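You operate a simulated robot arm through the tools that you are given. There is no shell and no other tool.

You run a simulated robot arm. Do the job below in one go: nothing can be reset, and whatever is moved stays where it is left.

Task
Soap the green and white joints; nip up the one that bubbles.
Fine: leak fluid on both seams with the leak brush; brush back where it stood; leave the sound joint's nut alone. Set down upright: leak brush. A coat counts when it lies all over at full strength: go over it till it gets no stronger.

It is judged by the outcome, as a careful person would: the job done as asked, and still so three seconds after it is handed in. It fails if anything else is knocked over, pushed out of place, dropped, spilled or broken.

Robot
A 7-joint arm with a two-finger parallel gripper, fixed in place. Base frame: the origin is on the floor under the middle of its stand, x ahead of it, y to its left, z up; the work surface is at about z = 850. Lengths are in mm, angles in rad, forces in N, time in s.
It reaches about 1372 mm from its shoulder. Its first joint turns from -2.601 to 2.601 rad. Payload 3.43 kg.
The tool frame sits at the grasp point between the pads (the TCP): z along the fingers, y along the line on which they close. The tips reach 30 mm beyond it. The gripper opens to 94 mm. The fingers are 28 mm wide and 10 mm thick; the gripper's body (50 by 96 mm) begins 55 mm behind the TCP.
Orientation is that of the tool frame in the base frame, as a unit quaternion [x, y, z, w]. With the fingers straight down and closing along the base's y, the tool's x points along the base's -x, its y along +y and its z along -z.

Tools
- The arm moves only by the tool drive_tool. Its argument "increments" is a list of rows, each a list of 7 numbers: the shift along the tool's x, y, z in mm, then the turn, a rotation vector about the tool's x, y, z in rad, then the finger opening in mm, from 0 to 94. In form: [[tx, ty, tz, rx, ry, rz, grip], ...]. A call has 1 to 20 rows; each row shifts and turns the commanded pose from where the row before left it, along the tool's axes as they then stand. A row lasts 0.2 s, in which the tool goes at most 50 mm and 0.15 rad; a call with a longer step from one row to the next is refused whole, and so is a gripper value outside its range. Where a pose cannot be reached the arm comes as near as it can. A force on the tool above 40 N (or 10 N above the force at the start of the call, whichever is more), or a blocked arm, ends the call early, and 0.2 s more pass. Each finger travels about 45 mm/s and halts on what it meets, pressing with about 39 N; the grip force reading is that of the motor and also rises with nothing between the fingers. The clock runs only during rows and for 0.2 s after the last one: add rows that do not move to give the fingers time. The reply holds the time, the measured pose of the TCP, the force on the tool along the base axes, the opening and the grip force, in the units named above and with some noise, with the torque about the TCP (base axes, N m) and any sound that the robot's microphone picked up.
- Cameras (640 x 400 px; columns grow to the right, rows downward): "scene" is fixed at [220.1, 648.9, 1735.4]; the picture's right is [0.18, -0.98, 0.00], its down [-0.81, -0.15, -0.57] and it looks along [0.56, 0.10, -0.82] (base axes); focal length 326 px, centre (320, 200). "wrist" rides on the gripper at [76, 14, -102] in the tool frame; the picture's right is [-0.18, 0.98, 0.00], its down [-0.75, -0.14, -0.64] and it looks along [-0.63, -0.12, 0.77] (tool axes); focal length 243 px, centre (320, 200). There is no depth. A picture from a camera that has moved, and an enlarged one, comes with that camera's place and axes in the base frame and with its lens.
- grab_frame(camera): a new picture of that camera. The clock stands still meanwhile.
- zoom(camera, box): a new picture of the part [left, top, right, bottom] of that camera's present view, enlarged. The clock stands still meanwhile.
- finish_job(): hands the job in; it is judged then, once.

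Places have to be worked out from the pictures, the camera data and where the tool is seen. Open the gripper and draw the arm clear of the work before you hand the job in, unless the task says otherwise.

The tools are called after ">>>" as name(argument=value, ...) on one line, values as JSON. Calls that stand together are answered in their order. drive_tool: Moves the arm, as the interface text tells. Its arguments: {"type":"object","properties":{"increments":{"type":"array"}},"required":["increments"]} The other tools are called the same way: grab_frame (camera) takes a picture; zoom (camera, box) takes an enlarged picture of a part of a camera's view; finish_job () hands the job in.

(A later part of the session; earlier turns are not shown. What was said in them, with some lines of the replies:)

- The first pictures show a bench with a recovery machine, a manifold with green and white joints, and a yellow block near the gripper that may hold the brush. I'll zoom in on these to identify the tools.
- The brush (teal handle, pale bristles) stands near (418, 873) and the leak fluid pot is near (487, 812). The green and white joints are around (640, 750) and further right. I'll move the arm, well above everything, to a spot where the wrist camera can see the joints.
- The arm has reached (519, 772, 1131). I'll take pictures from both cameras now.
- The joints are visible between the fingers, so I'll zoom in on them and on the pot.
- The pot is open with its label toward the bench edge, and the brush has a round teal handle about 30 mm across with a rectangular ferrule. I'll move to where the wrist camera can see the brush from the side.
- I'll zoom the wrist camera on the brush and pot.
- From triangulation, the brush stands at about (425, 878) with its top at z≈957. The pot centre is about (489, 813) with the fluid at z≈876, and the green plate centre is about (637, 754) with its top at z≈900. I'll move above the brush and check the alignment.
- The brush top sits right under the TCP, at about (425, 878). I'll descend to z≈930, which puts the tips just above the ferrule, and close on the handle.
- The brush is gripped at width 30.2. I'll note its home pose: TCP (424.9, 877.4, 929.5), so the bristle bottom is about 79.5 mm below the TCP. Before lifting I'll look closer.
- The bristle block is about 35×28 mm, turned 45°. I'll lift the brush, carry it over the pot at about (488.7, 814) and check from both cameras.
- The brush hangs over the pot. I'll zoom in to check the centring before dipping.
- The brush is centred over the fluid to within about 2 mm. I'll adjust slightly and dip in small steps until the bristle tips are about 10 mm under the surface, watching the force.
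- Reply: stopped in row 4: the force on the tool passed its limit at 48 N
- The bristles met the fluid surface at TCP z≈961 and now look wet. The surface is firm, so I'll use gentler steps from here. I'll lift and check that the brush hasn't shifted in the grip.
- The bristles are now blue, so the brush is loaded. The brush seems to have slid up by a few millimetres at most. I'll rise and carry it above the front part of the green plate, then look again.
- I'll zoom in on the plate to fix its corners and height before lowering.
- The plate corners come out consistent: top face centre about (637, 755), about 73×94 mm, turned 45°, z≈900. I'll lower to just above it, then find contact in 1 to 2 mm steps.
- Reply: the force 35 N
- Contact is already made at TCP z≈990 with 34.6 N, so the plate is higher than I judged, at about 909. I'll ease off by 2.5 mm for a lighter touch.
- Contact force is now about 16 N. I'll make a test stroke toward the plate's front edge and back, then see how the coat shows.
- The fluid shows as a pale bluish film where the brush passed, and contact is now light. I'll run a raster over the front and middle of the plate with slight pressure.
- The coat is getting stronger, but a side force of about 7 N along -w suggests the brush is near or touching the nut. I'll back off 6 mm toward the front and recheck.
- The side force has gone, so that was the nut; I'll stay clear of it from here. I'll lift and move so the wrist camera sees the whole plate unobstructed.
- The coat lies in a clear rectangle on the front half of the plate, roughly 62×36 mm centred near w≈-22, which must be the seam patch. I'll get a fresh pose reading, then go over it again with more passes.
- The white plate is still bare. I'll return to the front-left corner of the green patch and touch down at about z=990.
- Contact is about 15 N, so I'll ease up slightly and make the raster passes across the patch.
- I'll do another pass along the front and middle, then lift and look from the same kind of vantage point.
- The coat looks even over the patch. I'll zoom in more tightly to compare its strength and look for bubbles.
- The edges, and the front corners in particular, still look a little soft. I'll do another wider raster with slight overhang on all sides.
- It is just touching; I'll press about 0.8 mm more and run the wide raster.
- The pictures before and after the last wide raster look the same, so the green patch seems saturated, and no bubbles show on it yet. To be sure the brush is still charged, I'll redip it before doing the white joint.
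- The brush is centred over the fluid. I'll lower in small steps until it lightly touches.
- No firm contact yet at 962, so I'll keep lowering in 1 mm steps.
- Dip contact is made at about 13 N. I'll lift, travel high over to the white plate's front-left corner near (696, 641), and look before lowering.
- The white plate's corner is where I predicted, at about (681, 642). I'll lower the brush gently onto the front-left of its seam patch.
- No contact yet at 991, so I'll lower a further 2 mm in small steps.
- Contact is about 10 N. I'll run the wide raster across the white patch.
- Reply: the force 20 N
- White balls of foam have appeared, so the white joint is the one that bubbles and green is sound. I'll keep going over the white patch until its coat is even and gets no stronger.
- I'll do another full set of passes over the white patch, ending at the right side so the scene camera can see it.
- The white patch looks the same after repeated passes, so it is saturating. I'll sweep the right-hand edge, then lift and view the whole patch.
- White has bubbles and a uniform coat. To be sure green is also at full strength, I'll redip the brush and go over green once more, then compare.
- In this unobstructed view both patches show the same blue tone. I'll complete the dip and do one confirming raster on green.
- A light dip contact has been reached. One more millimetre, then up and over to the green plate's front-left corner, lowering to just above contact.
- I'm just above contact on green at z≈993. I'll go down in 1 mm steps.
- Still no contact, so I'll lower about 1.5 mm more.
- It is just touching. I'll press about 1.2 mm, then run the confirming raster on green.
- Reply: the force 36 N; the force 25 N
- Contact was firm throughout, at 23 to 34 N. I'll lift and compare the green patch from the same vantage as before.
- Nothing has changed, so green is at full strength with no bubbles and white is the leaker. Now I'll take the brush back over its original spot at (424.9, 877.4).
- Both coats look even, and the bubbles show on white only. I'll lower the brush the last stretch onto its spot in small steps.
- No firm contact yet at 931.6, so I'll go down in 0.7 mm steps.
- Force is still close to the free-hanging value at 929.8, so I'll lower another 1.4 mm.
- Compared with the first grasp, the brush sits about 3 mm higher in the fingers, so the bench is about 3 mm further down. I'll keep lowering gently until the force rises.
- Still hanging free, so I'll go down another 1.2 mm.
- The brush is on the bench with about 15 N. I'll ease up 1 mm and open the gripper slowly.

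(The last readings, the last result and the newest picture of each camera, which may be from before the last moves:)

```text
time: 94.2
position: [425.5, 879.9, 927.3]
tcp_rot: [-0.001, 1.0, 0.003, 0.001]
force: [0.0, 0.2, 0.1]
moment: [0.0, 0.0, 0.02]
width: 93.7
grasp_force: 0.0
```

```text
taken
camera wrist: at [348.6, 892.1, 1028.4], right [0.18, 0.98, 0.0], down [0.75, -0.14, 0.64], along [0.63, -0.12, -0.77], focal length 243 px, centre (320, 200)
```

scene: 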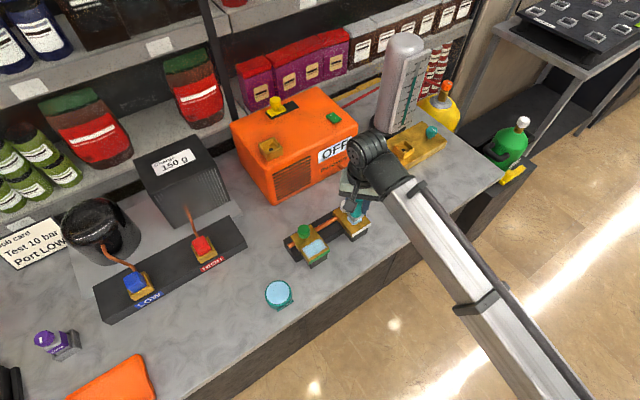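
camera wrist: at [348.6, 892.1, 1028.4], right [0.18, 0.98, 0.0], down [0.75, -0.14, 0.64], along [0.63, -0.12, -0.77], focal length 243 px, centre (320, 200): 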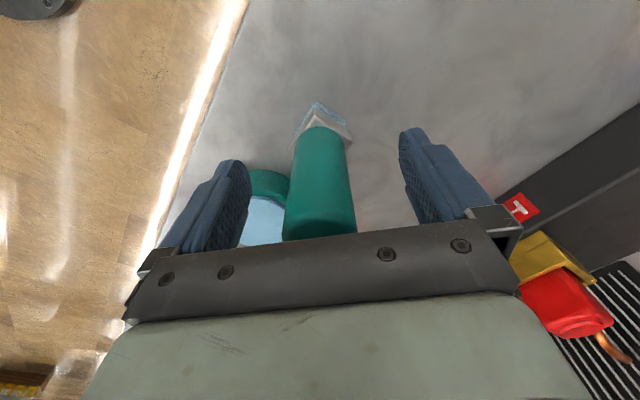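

The brush is standing on its own with the fingers clear. I'll raise the arm straight up above its top and check that it is upright and in its place.

>>> drive_tool(increments=[[0, 0, -20, 0, 0, 0, 94], [0, 0, -35, 0, 0, 0, 94], [0, 0, -35, 0, 0, 0, 94], [0, 0, -35, 0, 0, 0, 94], [-30, -20, 0, 0, 0, 0, 94], [-40, -25, 0, 0, 0, 0, 94], [-40, -25, 0, 0, 0, 0, 94], [0, 0, 0, 0, 0, 0, 94]])

>>> zoom(camera="scene", box=[230, 275, 310, 325])

>>> grab_frame(camera="wrist")

>>> grab_frame(camera="scene")

```text
time: 96.0
position: [537.6, 808.0, 1052.3]
tcp_rot: [0.001, 1.0, 0.001, 0.001]
force: [-0.5, 0.8, -0.3]
moment: [-0.01, -0.01, -0.01]
width: 93.7
grasp_force: 0.0
```

```text
8.00 times, centred on (270, 300) of scene
camera zoom: at [220.1, 648.9, 1735.4], right [0.18, -0.98, 0.0], down [-0.81, -0.15, -0.57], along [0.56, 0.1, -0.82], focal length 2609 px, centre (720, -600)
```

zoom: 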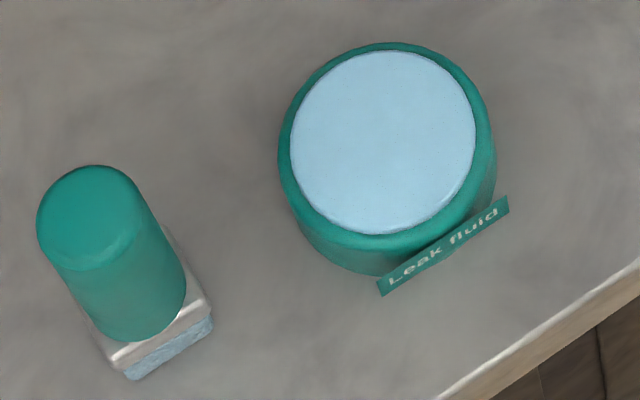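

```text
taken
camera wrist: at [461.0, 822.2, 1154.4], right [0.18, 0.98, 0.0], down [0.75, -0.14, 0.64], along [0.63, -0.12, -0.77], focal length 243 px, centre (320, 200)
```

wrist: 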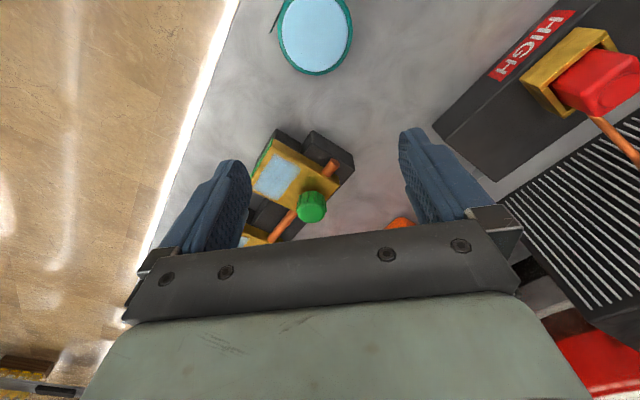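

```text
taken
```

scene: 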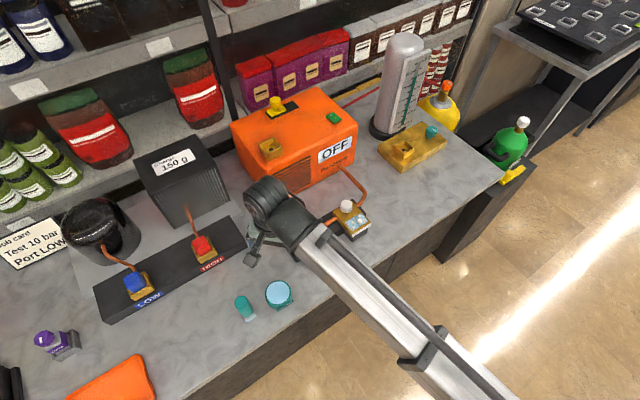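

The brush is back upright within about a millimetre of where it stood. Next is the white nut, near (765, 670) with its top at about z=935 to 940. I'll travel high over it, then turn the gripper 45° so the fingers straddle the nut away from the coat.

>>> drive_tool(increments=[[-36, -22, -10, 0, 0, 0, 94], [-36, -22, -10, 0, 0, 0, 94], [-36, -22, 0, 0, 0, 0, 94], [-36, -22, 0, 0, 0, 0, 94], [-36, -22, 0, 0, 0, 0, 94], [-37, -23, 0, 0, 0, 0, 94], [0, 0, 0, 0, 0, -0.131, 94], [0, 0, 0, 0, 0, -0.131, 94], [0, 0, 0, 0, 0, -0.131, 94], [0, 0, 0, 0, 0, -0.131, 94], [0, 0, 0, 0, 0, -0.131, 94], [0, 0, 0, 0, 0, -0.13, 94], [0, 0, 0, 0, 0, 0, 94]])

>>> grab_frame(camera="wrist")

>>> grab_frame(camera="scene")

```text
time: 98.8
position: [751.4, 674.4, 1069.9]
tcp_rot: [-0.383, 0.924, 0.001, 0.001]
force: [0.0, -0.1, -0.3]
moment: [0.02, 0.01, 0.0]
width: 94.0
grasp_force: 0.2
```

```text
taken
camera wrist: at [687.0, 630.7, 1172.3], right [-0.57, 0.82, 0.0], down [0.63, 0.43, 0.64], along [0.53, 0.37, -0.76], focal length 243 px, centre (320, 200)
```

wrist: 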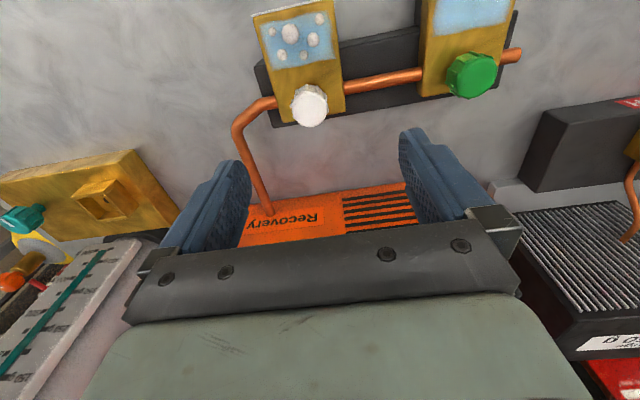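

```text
taken
```

scene: 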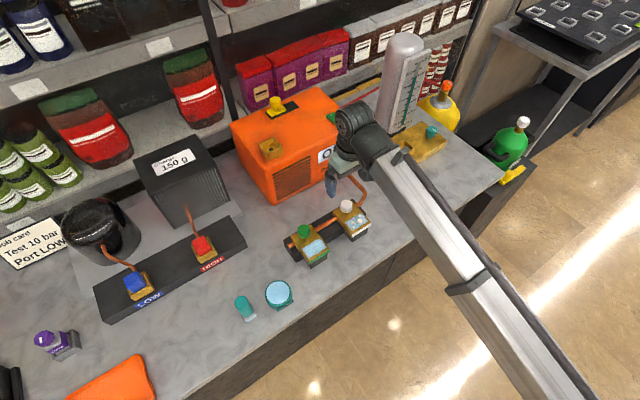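

The wrist camera now faces the joint squarely. I'll zoom in on the white nut to place it.

>>> zoom(camera="wrist", box=[230, 0, 390, 140])

>>> zoom(camera="scene", box=[310, 165, 400, 245])

```text
2.86 times, centred on (310, 70) of wrist
camera zoom: at [687.0, 630.7, 1172.3], right [-0.57, 0.82, 0.0], down [0.63, 0.43, 0.64], along [0.53, 0.37, -0.76], focal length 693 px, centre (349, 571)
```

zoom: 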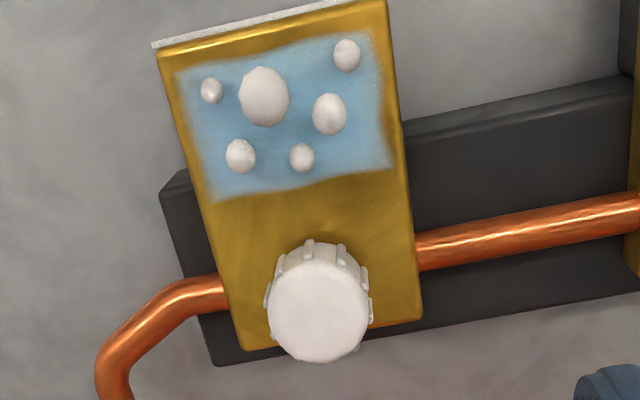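

```text
5.00 times, centred on (355, 205) of scene
camera zoom: at [220.1, 648.9, 1735.4], right [0.18, -0.98, 0.0], down [-0.81, -0.15, -0.57], along [0.56, 0.1, -0.82], focal length 1630 px, centre (145, 175)
```

zoom: 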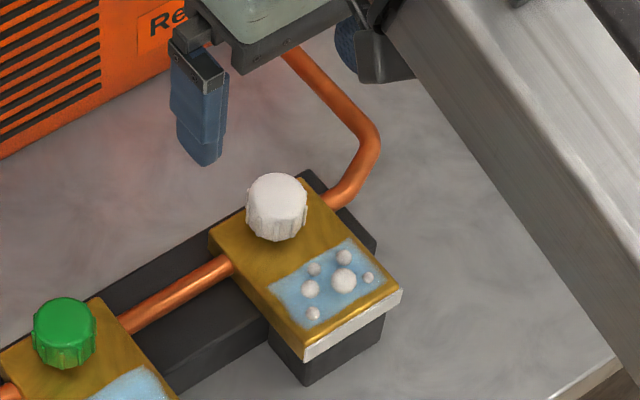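

The nut is centred on the plate's back half at about (763.5, 670.5), roughly 35 mm across, with its top at z≈937. I'll shift over it, narrow the fingers to 60 mm and descend to just above it to check alignment.

>>> drive_tool(increments=[[-5.8, -11.3, 0, 0, 0, 0, 80], [0, 0, 25, 0, 0, 0, 70], [0, 0, 30, 0, 0, 0, 60], [0, 0, 25, 0, 0, 0, 60], [0, 0, 0, 0, 0, 0, 60], [0, 0, 0, 0, 0, 0, 60]])

>>> grab_frame(camera="wrist")

>>> zoom(camera="scene", box=[310, 165, 400, 245])

```text
time: 100.2
position: [762.8, 671.3, 992.7]
tcp_rot: [-0.382, 0.924, 0.001, 0.001]
force: [-0.5, 0.2, 0.0]
moment: [0.03, -0.01, -0.01]
width: 60.4
grasp_force: 0.1
```

```text
taken
camera wrist: at [698.1, 628.6, 1093.9], right [-0.56, 0.83, 0.0], down [0.63, 0.43, 0.64], along [0.53, 0.37, -0.76], focal length 243 px, centre (320, 200)
```

wrist: 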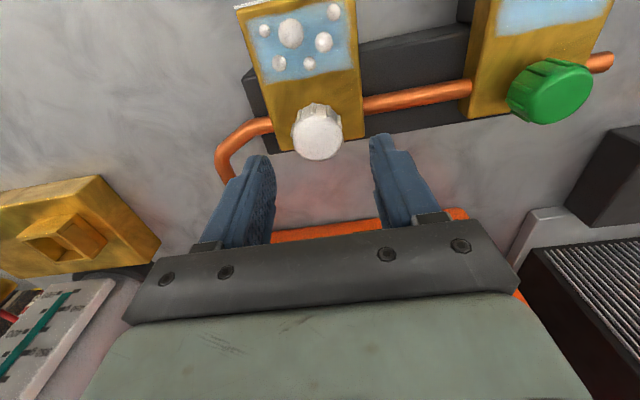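

```text
5.00 times, centred on (355, 205) of scene
camera zoom: at [220.1, 648.9, 1735.4], right [0.18, -0.98, 0.0], down [-0.81, -0.15, -0.57], along [0.56, 0.1, -0.82], focal length 1630 px, centre (145, 175)
```

zoom: 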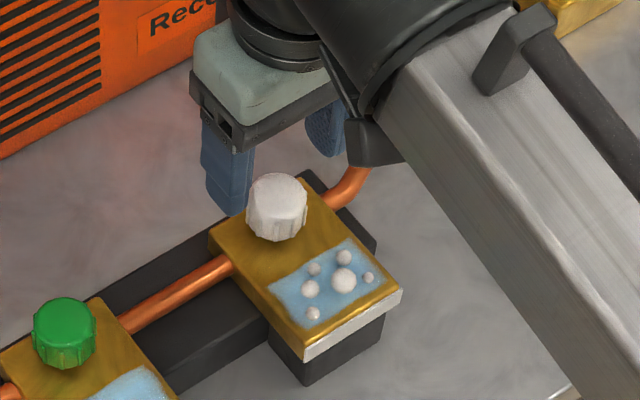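

The nut is centred between the fingers. I'll shift 1.5 mm back toward the front and lower to TCP z≈949, which puts the fingertips about 5 mm above the plate, beside the nut.

>>> drive_tool(increments=[[1.5, 0, 12, 0, 0, 0, 60], [0, 0, 14, 0, 0, 0, 60], [0, 0, 10, 0, 0, 0, 60], [0, 0, 5, 0, 0, 0, 60], [0, 0, 2.5, 0, 0, 0, 60], [0, 0, 0, 0, 0, 0, 60]])

>>> grab_frame(camera="wrist")

>>> zoom(camera="scene", box=[310, 165, 400, 245])

```text
time: 101.6
position: [762.6, 669.3, 947.8]
tcp_rot: [-0.382, 0.924, 0.001, 0.001]
force: [0.3, -0.1, -0.1]
moment: [0.01, 0.02, -0.01]
width: 60.0
grasp_force: 0.0
```

```text
taken
camera wrist: at [698.4, 626.6, 1049.9], right [-0.56, 0.83, 0.0], down [0.63, 0.43, 0.64], along [0.53, 0.37, -0.76], focal length 243 px, centre (320, 200)
```

wrist: 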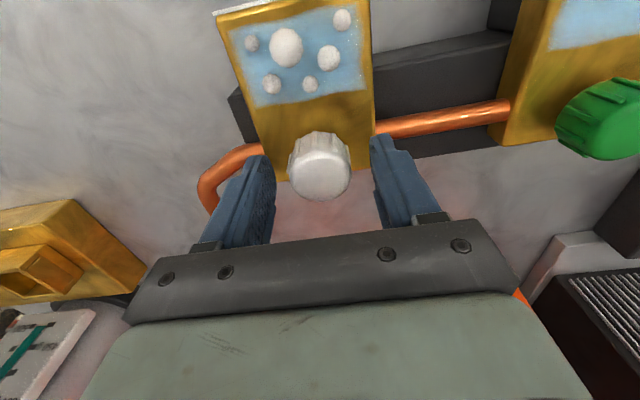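

```text
5.00 times, centred on (355, 205) of scene
camera zoom: at [220.1, 648.9, 1735.4], right [0.18, -0.98, 0.0], down [-0.81, -0.15, -0.57], along [0.56, 0.1, -0.82], focal length 1630 px, centre (145, 175)
```

zoom: 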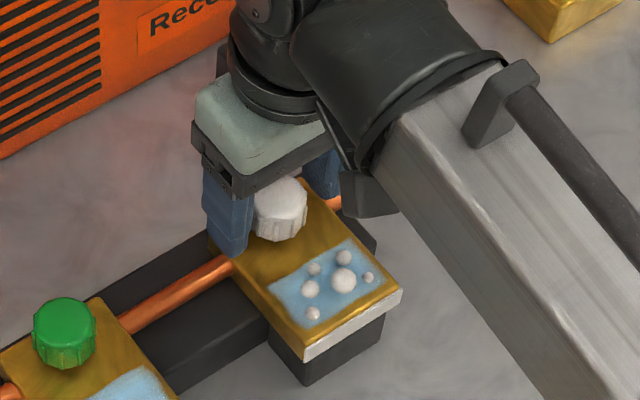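

The nut sits squarely between the fingers. I'll close on it now.

>>> drive_tool(increments=[[0, 0, 0, 0, 0, 0, 48], [0, 0, 0, 0, 0, 0, 40], [0, 0, 0, 0, 0, 0, 34], [0, 0, 0, 0, 0, 0, 28], [0, 0, 0, 0, 0, 0, 20], [0, 0, 0, 0, 0, 0, 20]])

>>> zoom(camera="wrist", box=[200, 0, 440, 240])

```text
time: 103.0
position: [763.7, 671.8, 948.6]
tcp_rot: [-0.383, 0.924, 0.0, 0.002]
force: [-2.5, 1.8, -0.2]
moment: [-0.39, -0.35, 0.02]
width: 33.8
grasp_force: 45.3
```

```text
1.67 times, centred on (320, 120) of wrist
camera zoom: at [698.2, 626.8, 1050.0], right [-0.56, 0.83, 0.0], down [0.63, 0.43, 0.64], along [0.53, 0.37, -0.76], focal length 404 px, centre (320, 333)
```

zoom: 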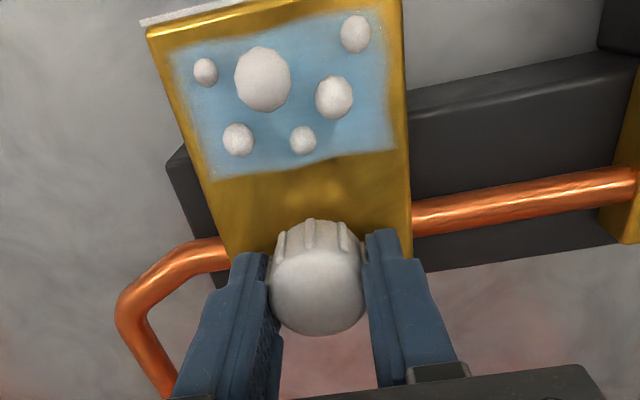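

The nut is gripped at 33.8 mm. I'll turn it clockwise as seen from above in small steps and watch the torque and the bubbles.

>>> drive_tool(increments=[[0, 0, 0, 0, 0, 0.06, 20], [0, 0, 0, 0, 0, 0.06, 20], [0, 0, 0, 0, 0, 0.06, 20], [0, 0, 0, 0, 0, 0, 20]])

>>> zoom(camera="wrist", box=[200, 0, 440, 240])

```text
time: 104.0
position: [762.3, 670.4, 947.2]
tcp_rot: [-0.298, 0.955, 0.001, 0.002]
force: [-2.1, 4.6, 11.6]
moment: [-0.78, -0.02, -0.01]
width: 33.8
grasp_force: 45.0
```

```text
1.67 times, centred on (320, 120) of wrist
camera zoom: at [691.5, 638.8, 1050.0], right [-0.41, 0.91, 0.0], down [0.7, 0.31, 0.64], along [0.59, 0.26, -0.76], focal length 404 px, centre (320, 333)
```

zoom: 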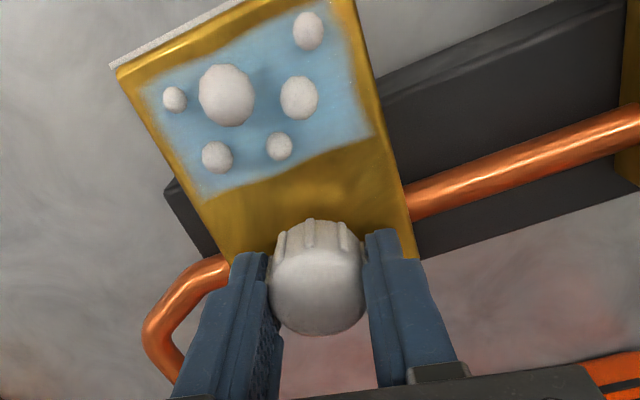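

The nut turns along with the gripper with little torque, and bubbles are still there. I'll ease up half a millimetre to relieve the vertical force and keep turning clockwise.

>>> drive_tool(increments=[[0, 0, -0.6, 0, 0, 0.06, 20], [0, 0, 0, 0, 0, 0.06, 20], [0, 0, 0, 0, 0, 0.06, 20], [0, 0, 0, 0, 0, 0.06, 20], [0, 0, 0, 0, 0, 0, 20]])

>>> zoom(camera="wrist", box=[200, 0, 440, 240])

```text
time: 105.2
position: [763.4, 669.9, 948.4]
tcp_rot: [-0.18, 0.984, 0.001, 0.001]
force: [-3.5, 2.5, 1.4]
moment: [-0.52, -0.93, -0.01]
width: 33.7
grasp_force: 45.3
```

```text
1.67 times, centred on (320, 120) of wrist
camera zoom: at [686.2, 656.3, 1050.1], right [-0.18, 0.98, 0.0], down [0.75, 0.13, 0.64], along [0.63, 0.12, -0.77], focal length 404 px, centre (320, 333)
```

zoom: 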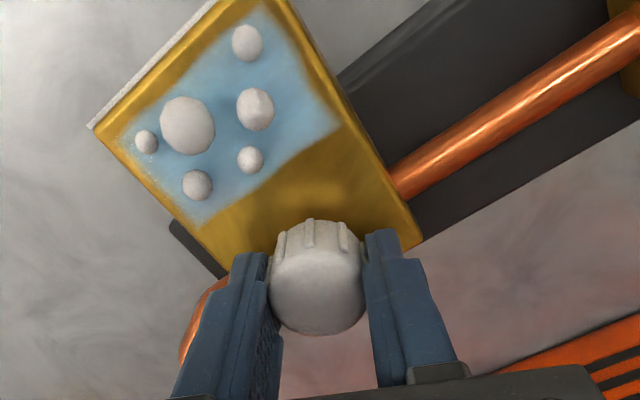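

After about 0.42 rad there's still almost no resistance and the bubbles persist. I'll keep turning clockwise.

>>> drive_tool(increments=[[0, 0, 0, 0, 0, 0.07, 20], [0, 0, 0, 0, 0, 0.07, 20], [0, 0, 0, 0, 0, 0.07, 20], [0, 0, 0, 0, 0, 0.07, 20], [0, 0, 0, 0, 0, 0.07, 20], [0, 0, 0, 0, 0, 0, 20]])

>>> zoom(camera="wrist", box=[200, 0, 440, 240])

```text
time: 106.6
position: [763.0, 670.7, 948.4]
tcp_rot: [-0.007, 1.0, 0.002, 0.001]
force: [-4.6, -1.3, 0.5]
moment: [-0.63, -1.15, 0.01]
width: 33.8
grasp_force: 44.6
```

```text
1.67 times, centred on (320, 120) of wrist
camera zoom: at [686.2, 682.9, 1050.2], right [0.17, 0.99, 0.0], down [0.75, -0.13, 0.64], along [0.63, -0.11, -0.77], focal length 404 px, centre (320, 333)
```

zoom: 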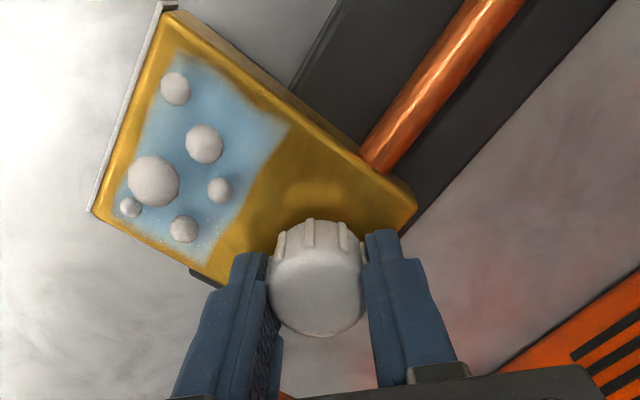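

Now 0.77 rad with the nut turning freely and still bubbling. I'll continue clockwise another 0.7 rad in small steps.

>>> drive_tool(increments=[[0, 0, 0, 0, 0, 0.07, 20], [0, 0, 0, 0, 0, 0.07, 20], [0, 0, 0, 0, 0, 0.07, 20], [0, 0, 0, 0, 0, 0.07, 20], [0, 0, 0, 0, 0, 0.07, 20], [0, 0, 0, 0, 0, 0, 20]])

>>> zoom(camera="wrist", box=[200, 0, 440, 240])

>>> zoom(camera="scene", box=[310, 165, 400, 245])

```text
time: 108.0
position: [762.7, 669.2, 948.1]
tcp_rot: [0.166, 0.986, 0.002, 0.001]
force: [1.3, -5.8, 2.4]
moment: [-0.97, 0.0, 0.59]
width: 33.6
grasp_force: 45.1
```

```text
1.67 times, centred on (320, 120) of wrist
camera zoom: at [695.7, 707.6, 1050.2], right [0.5, 0.87, 0.0], down [0.66, -0.38, 0.64], along [0.56, -0.32, -0.77], focal length 404 px, centre (320, 333)
```

zoom: 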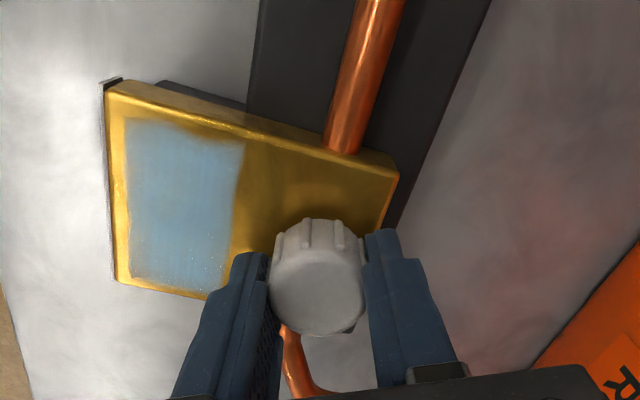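

```text
5.00 times, centred on (355, 205) of scene
camera zoom: at [220.1, 648.9, 1735.4], right [0.18, -0.98, 0.0], down [-0.81, -0.15, -0.57], along [0.56, 0.1, -0.82], focal length 1630 px, centre (145, 175)
```

zoom: 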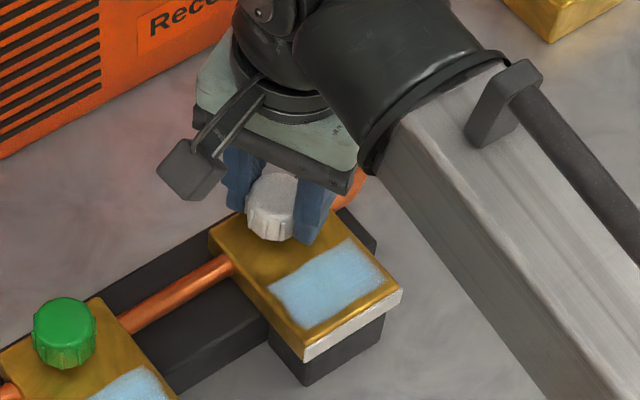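

The bubbles have stopped and the torque rose to about 0.6 N·m, so the nut is nipping up. I'll add a very small further turn to be sure it's snug, watching the torque.

>>> drive_tool(increments=[[0, 0, 0, 0, 0, 0.02, 20], [0, 0, 0, 0, 0, 0.02, 20], [0, 0, 0, 0, 0, 0, 20]])

```text
time: 108.8
position: [763.3, 670.3, 947.5]
tcp_rot: [0.188, 0.982, 0.001, 0.0]
force: [0.2, -10.9, 0.4]
moment: [-1.06, -0.06, 0.5]
width: 33.4
grasp_force: 44.8
```

Torque is steady at about 0.5 N·m. I'll check whether the nut is still moving with the fingers and that the bubbles stay away.

>>> zoom(camera="wrist", box=[200, 0, 440, 240])

>>> zoom(camera="wrist", box=[280, 115, 360, 215])

>>> zoom(camera="scene", box=[310, 165, 400, 245])

```text
1.67 times, centred on (320, 120) of wrist
camera zoom: at [697.0, 710.3, 1050.2], right [0.53, 0.85, 0.0], down [0.65, -0.41, 0.64], along [0.55, -0.34, -0.77], focal length 404 px, centre (320, 333)
```

zoom: 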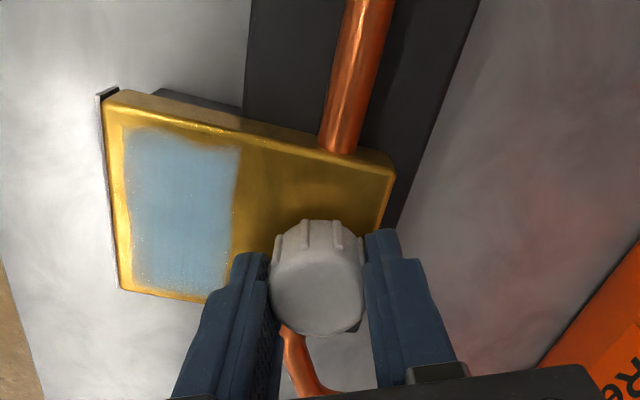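

```text
4.00 times, centred on (320, 165) of wrist
camera zoom: at [697.0, 710.3, 1050.2], right [0.53, 0.85, 0.0], down [0.65, -0.41, 0.64], along [0.55, -0.34, -0.77], focal length 970 px, centre (320, 340)
```

zoom: 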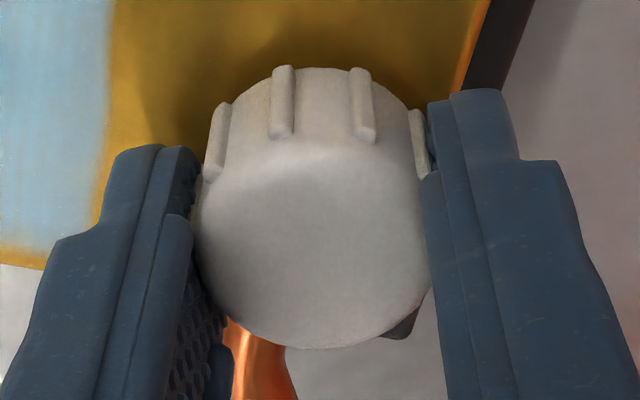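

```text
5.00 times, centred on (355, 205) of scene
camera zoom: at [220.1, 648.9, 1735.4], right [0.18, -0.98, 0.0], down [-0.81, -0.15, -0.57], along [0.56, 0.1, -0.82], focal length 1630 px, centre (145, 175)
```

zoom: 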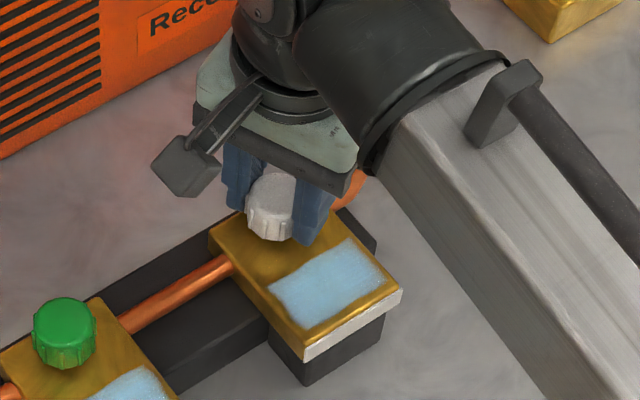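

The ribs have started to lag slightly behind the fingers, so the nut is snug, and the bubbles are gone. I'll release it by opening just a little (to keep off the coat) and rise straight up.

>>> drive_tool(increments=[[0, 0, 0, 0, 0, 0, 36], [0, 0, 0, 0, 0, 0, 40], [0, 0, 0, 0, 0, 0, 46], [0, 0, 0, 0, 0, 0, 46]])

>>> zoom(camera="wrist", box=[200, 0, 440, 240])

```text
time: 109.8
position: [763.2, 670.0, 947.9]
tcp_rot: [0.187, 0.982, 0.002, 0.0]
force: [0.6, -0.4, 0.1]
moment: [0.02, 0.02, -0.02]
width: 46.1
grasp_force: 0.0
```

```text
1.67 times, centred on (320, 120) of wrist
camera zoom: at [696.9, 711.0, 1050.1], right [0.53, 0.85, 0.0], down [0.65, -0.41, 0.64], along [0.55, -0.34, -0.77], focal length 404 px, centre (320, 333)
```

zoom: 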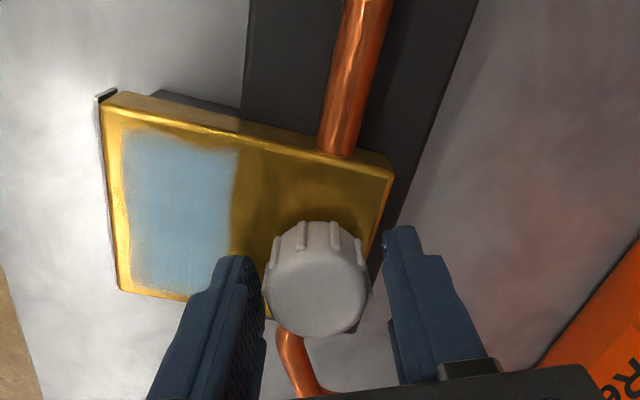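

The fingers are off the nut and all forces read near zero. I'll rise straight up, then open fully and check the scene.

>>> drive_tool(increments=[[0, 0, -10, 0, 0, 0, 46], [0, 0, -25, 0, 0, 0, 46], [0, 0, -40, 0, 0, 0, 60], [0, 0, -45, 0, 0, 0, 94], [0, 0, -20, 0, 0, 0, 94], [0, 0, 0, 0, 0, 0, 94]])

>>> grab_frame(camera="wrist")

>>> zoom(camera="scene", box=[290, 165, 400, 265])

```text
time: 111.2
position: [762.3, 670.4, 1088.3]
tcp_rot: [0.187, 0.982, 0.002, 0.001]
force: [0.2, -0.2, -0.1]
moment: [0.01, -0.02, 0.02]
width: 93.8
grasp_force: 0.0
```

```text
taken
camera wrist: at [695.7, 711.5, 1190.5], right [0.53, 0.85, 0.0], down [0.65, -0.41, 0.64], along [0.55, -0.34, -0.77], focal length 243 px, centre (320, 200)
```

wrist: 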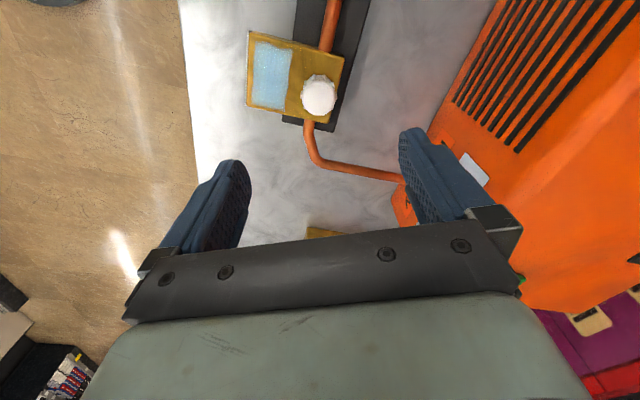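

```text
4.00 times, centred on (345, 215) of scene
camera zoom: at [220.1, 648.9, 1735.4], right [0.18, -0.98, 0.0], down [-0.81, -0.15, -0.57], along [0.56, 0.1, -0.82], focal length 1304 px, centre (220, 140)
```

zoom: 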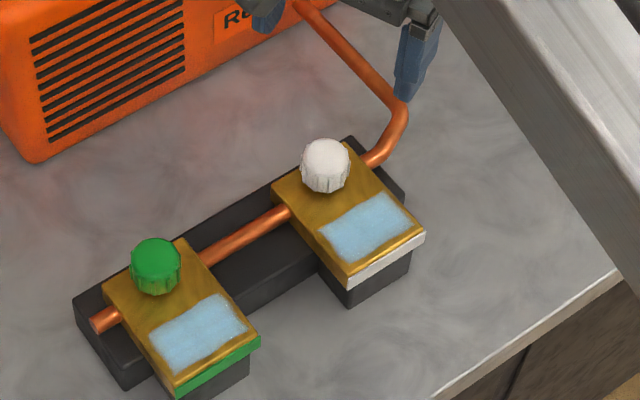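

Both patches show the same even coat and there are no bubbles anywhere. I'll zoom in for a last coat check, then move the arm clear toward its starting area.

>>> zoom(camera="wrist", box=[230, 20, 370, 140])

>>> drive_tool(increments=[[0, 0, -45, 0, 0, 0, 94], [0, 0, -45, 0, 0, 0, 94], [0, 0, -45, 0, 0, 0, 94], [0, -30, 0, 0, 0, -0.13, 94], [0, -40, 0, 0, 0, -0.13, 94], [0, -40, 0, 0, 0, -0.11, 94], [0, 0, 0, 0, 0, 0, 94], [0, 0, 0, 0, 0, 0, 94]])

>>> grab_frame(camera="scene")

>>> zoom(camera="scene", box=[290, 165, 400, 265])

>>> zoom(camera="scene", box=[230, 275, 310, 325])

```text
3.33 times, centred on (300, 80) of wrist
camera zoom: at [695.7, 711.5, 1190.5], right [0.53, 0.85, 0.0], down [0.65, -0.41, 0.64], along [0.55, -0.34, -0.77], focal length 809 px, centre (387, 600)
```

zoom: 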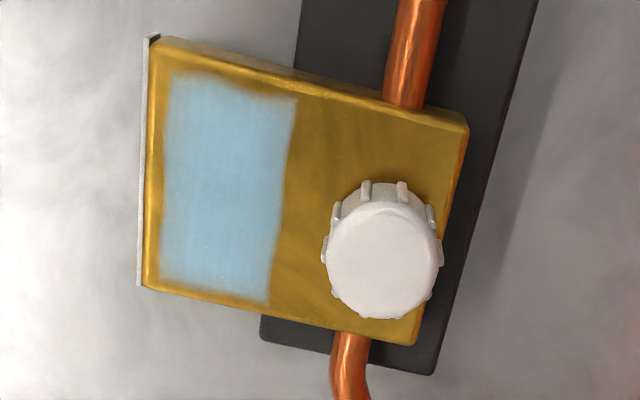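

```text
time: 113.0
position: [736.1, 559.8, 1222.3]
tcp_rot: [0.002, 1.0, 0.002, 0.001]
force: [-0.3, 0.7, 0.4]
moment: [-0.02, 0.0, -0.01]
width: 94.0
grasp_force: 0.0
```

```text
taken
```

scene: 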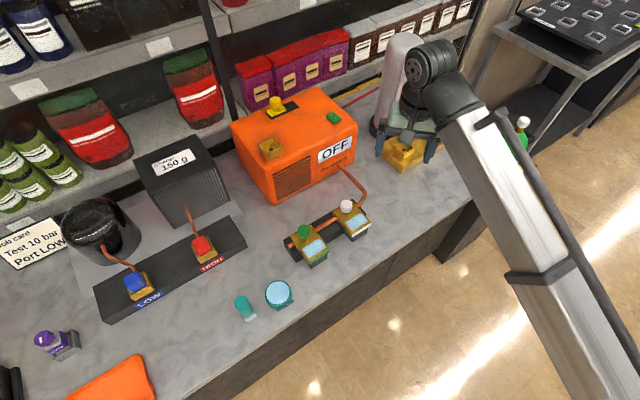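

```text
4.00 times, centred on (345, 215) of scene
camera zoom: at [220.1, 648.9, 1735.4], right [0.18, -0.98, 0.0], down [-0.81, -0.15, -0.57], along [0.56, 0.1, -0.82], focal length 1304 px, centre (220, 140)
```

zoom: 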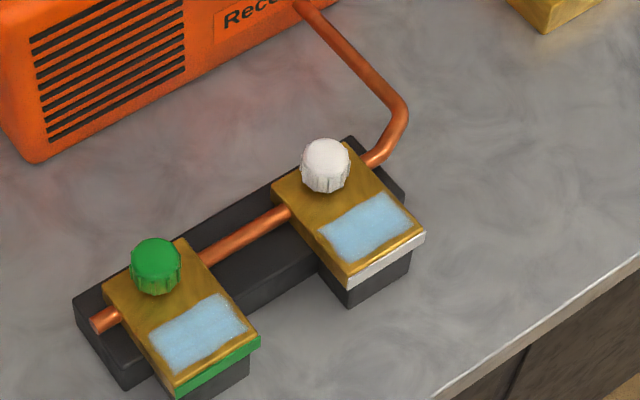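

```text
8.00 times, centred on (270, 300) of scene
camera zoom: at [220.1, 648.9, 1735.4], right [0.18, -0.98, 0.0], down [-0.81, -0.15, -0.57], along [0.56, 0.1, -0.82], focal length 2609 px, centre (720, -600)
```

zoom: 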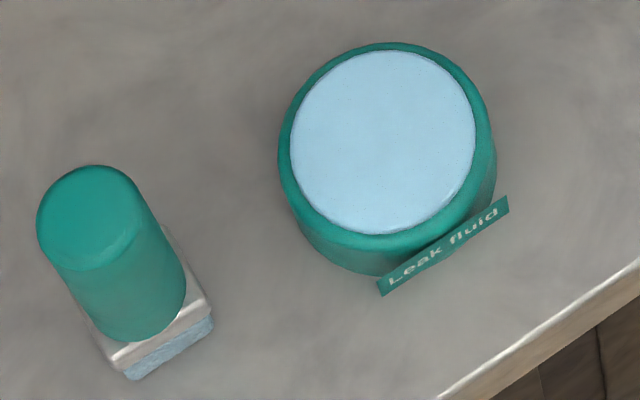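

Everything looks in place. Because the brush once touched the green nut, I'll compare that nut with the opening picture using the same zoom.

>>> zoom(camera="scene", box=[270, 180, 390, 280])

>>> zoom(camera="scene", box=[290, 215, 320, 245])

```text
4.00 times, centred on (330, 230) of scene
camera zoom: at [220.1, 648.9, 1735.4], right [0.18, -0.98, 0.0], down [-0.81, -0.15, -0.57], along [0.56, 0.1, -0.82], focal length 1304 px, centre (280, 80)
```

zoom: 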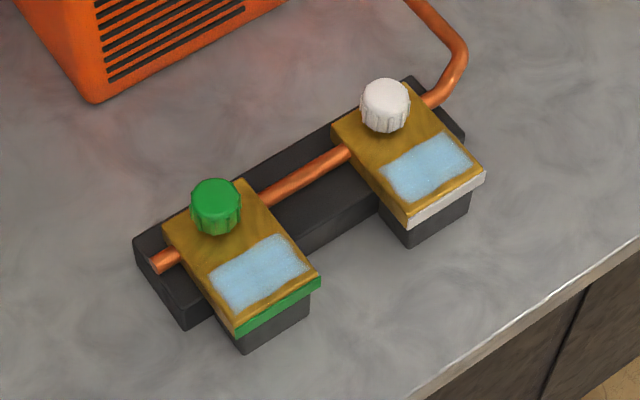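

```text
13.33 times, centred on (305, 230) of scene
camera zoom: at [220.1, 648.9, 1735.4], right [0.18, -0.98, 0.0], down [-0.81, -0.15, -0.57], along [0.56, 0.1, -0.82], focal length 4348 px, centre (520, -200)
```

zoom: 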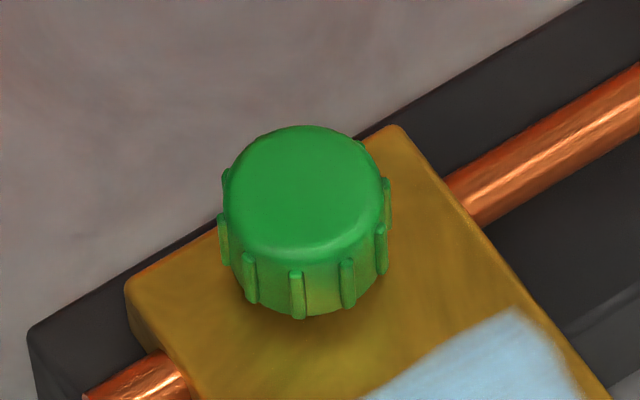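

The green nut, manifold, pot and brush are where they started. Both coats are even and steady, the white joint no longer bubbles, and the arm is clear with the gripper open, so I'm handing the job in.

>>> finish_job()

```text
The job is handed in.
```

The white joint was the one that bubbled. I nipped up its nut and the bubbles stopped; the green joint showed none.

- **Soaping:** Both seams have an even coat. Repeat passes with the brush made neither one look any stronger.
- **White nut:** I turned it clockwise about 1.1 rad until it went snug at roughly 0.5 N·m. The bubbles were still gone after I let go.
- **Green nut:** I did not turn it. The brush pressed against it once during the first passes, with about 7 N of side force. It looks the same as in the opening picture.
- **Brush:** It is standing upright within about a millimetre of where it stood. Its bristles are still wet with leak fluid.
- **Everything else:** Nothing else in view looks moved. The gripper is open and the arm is clear of the bench.
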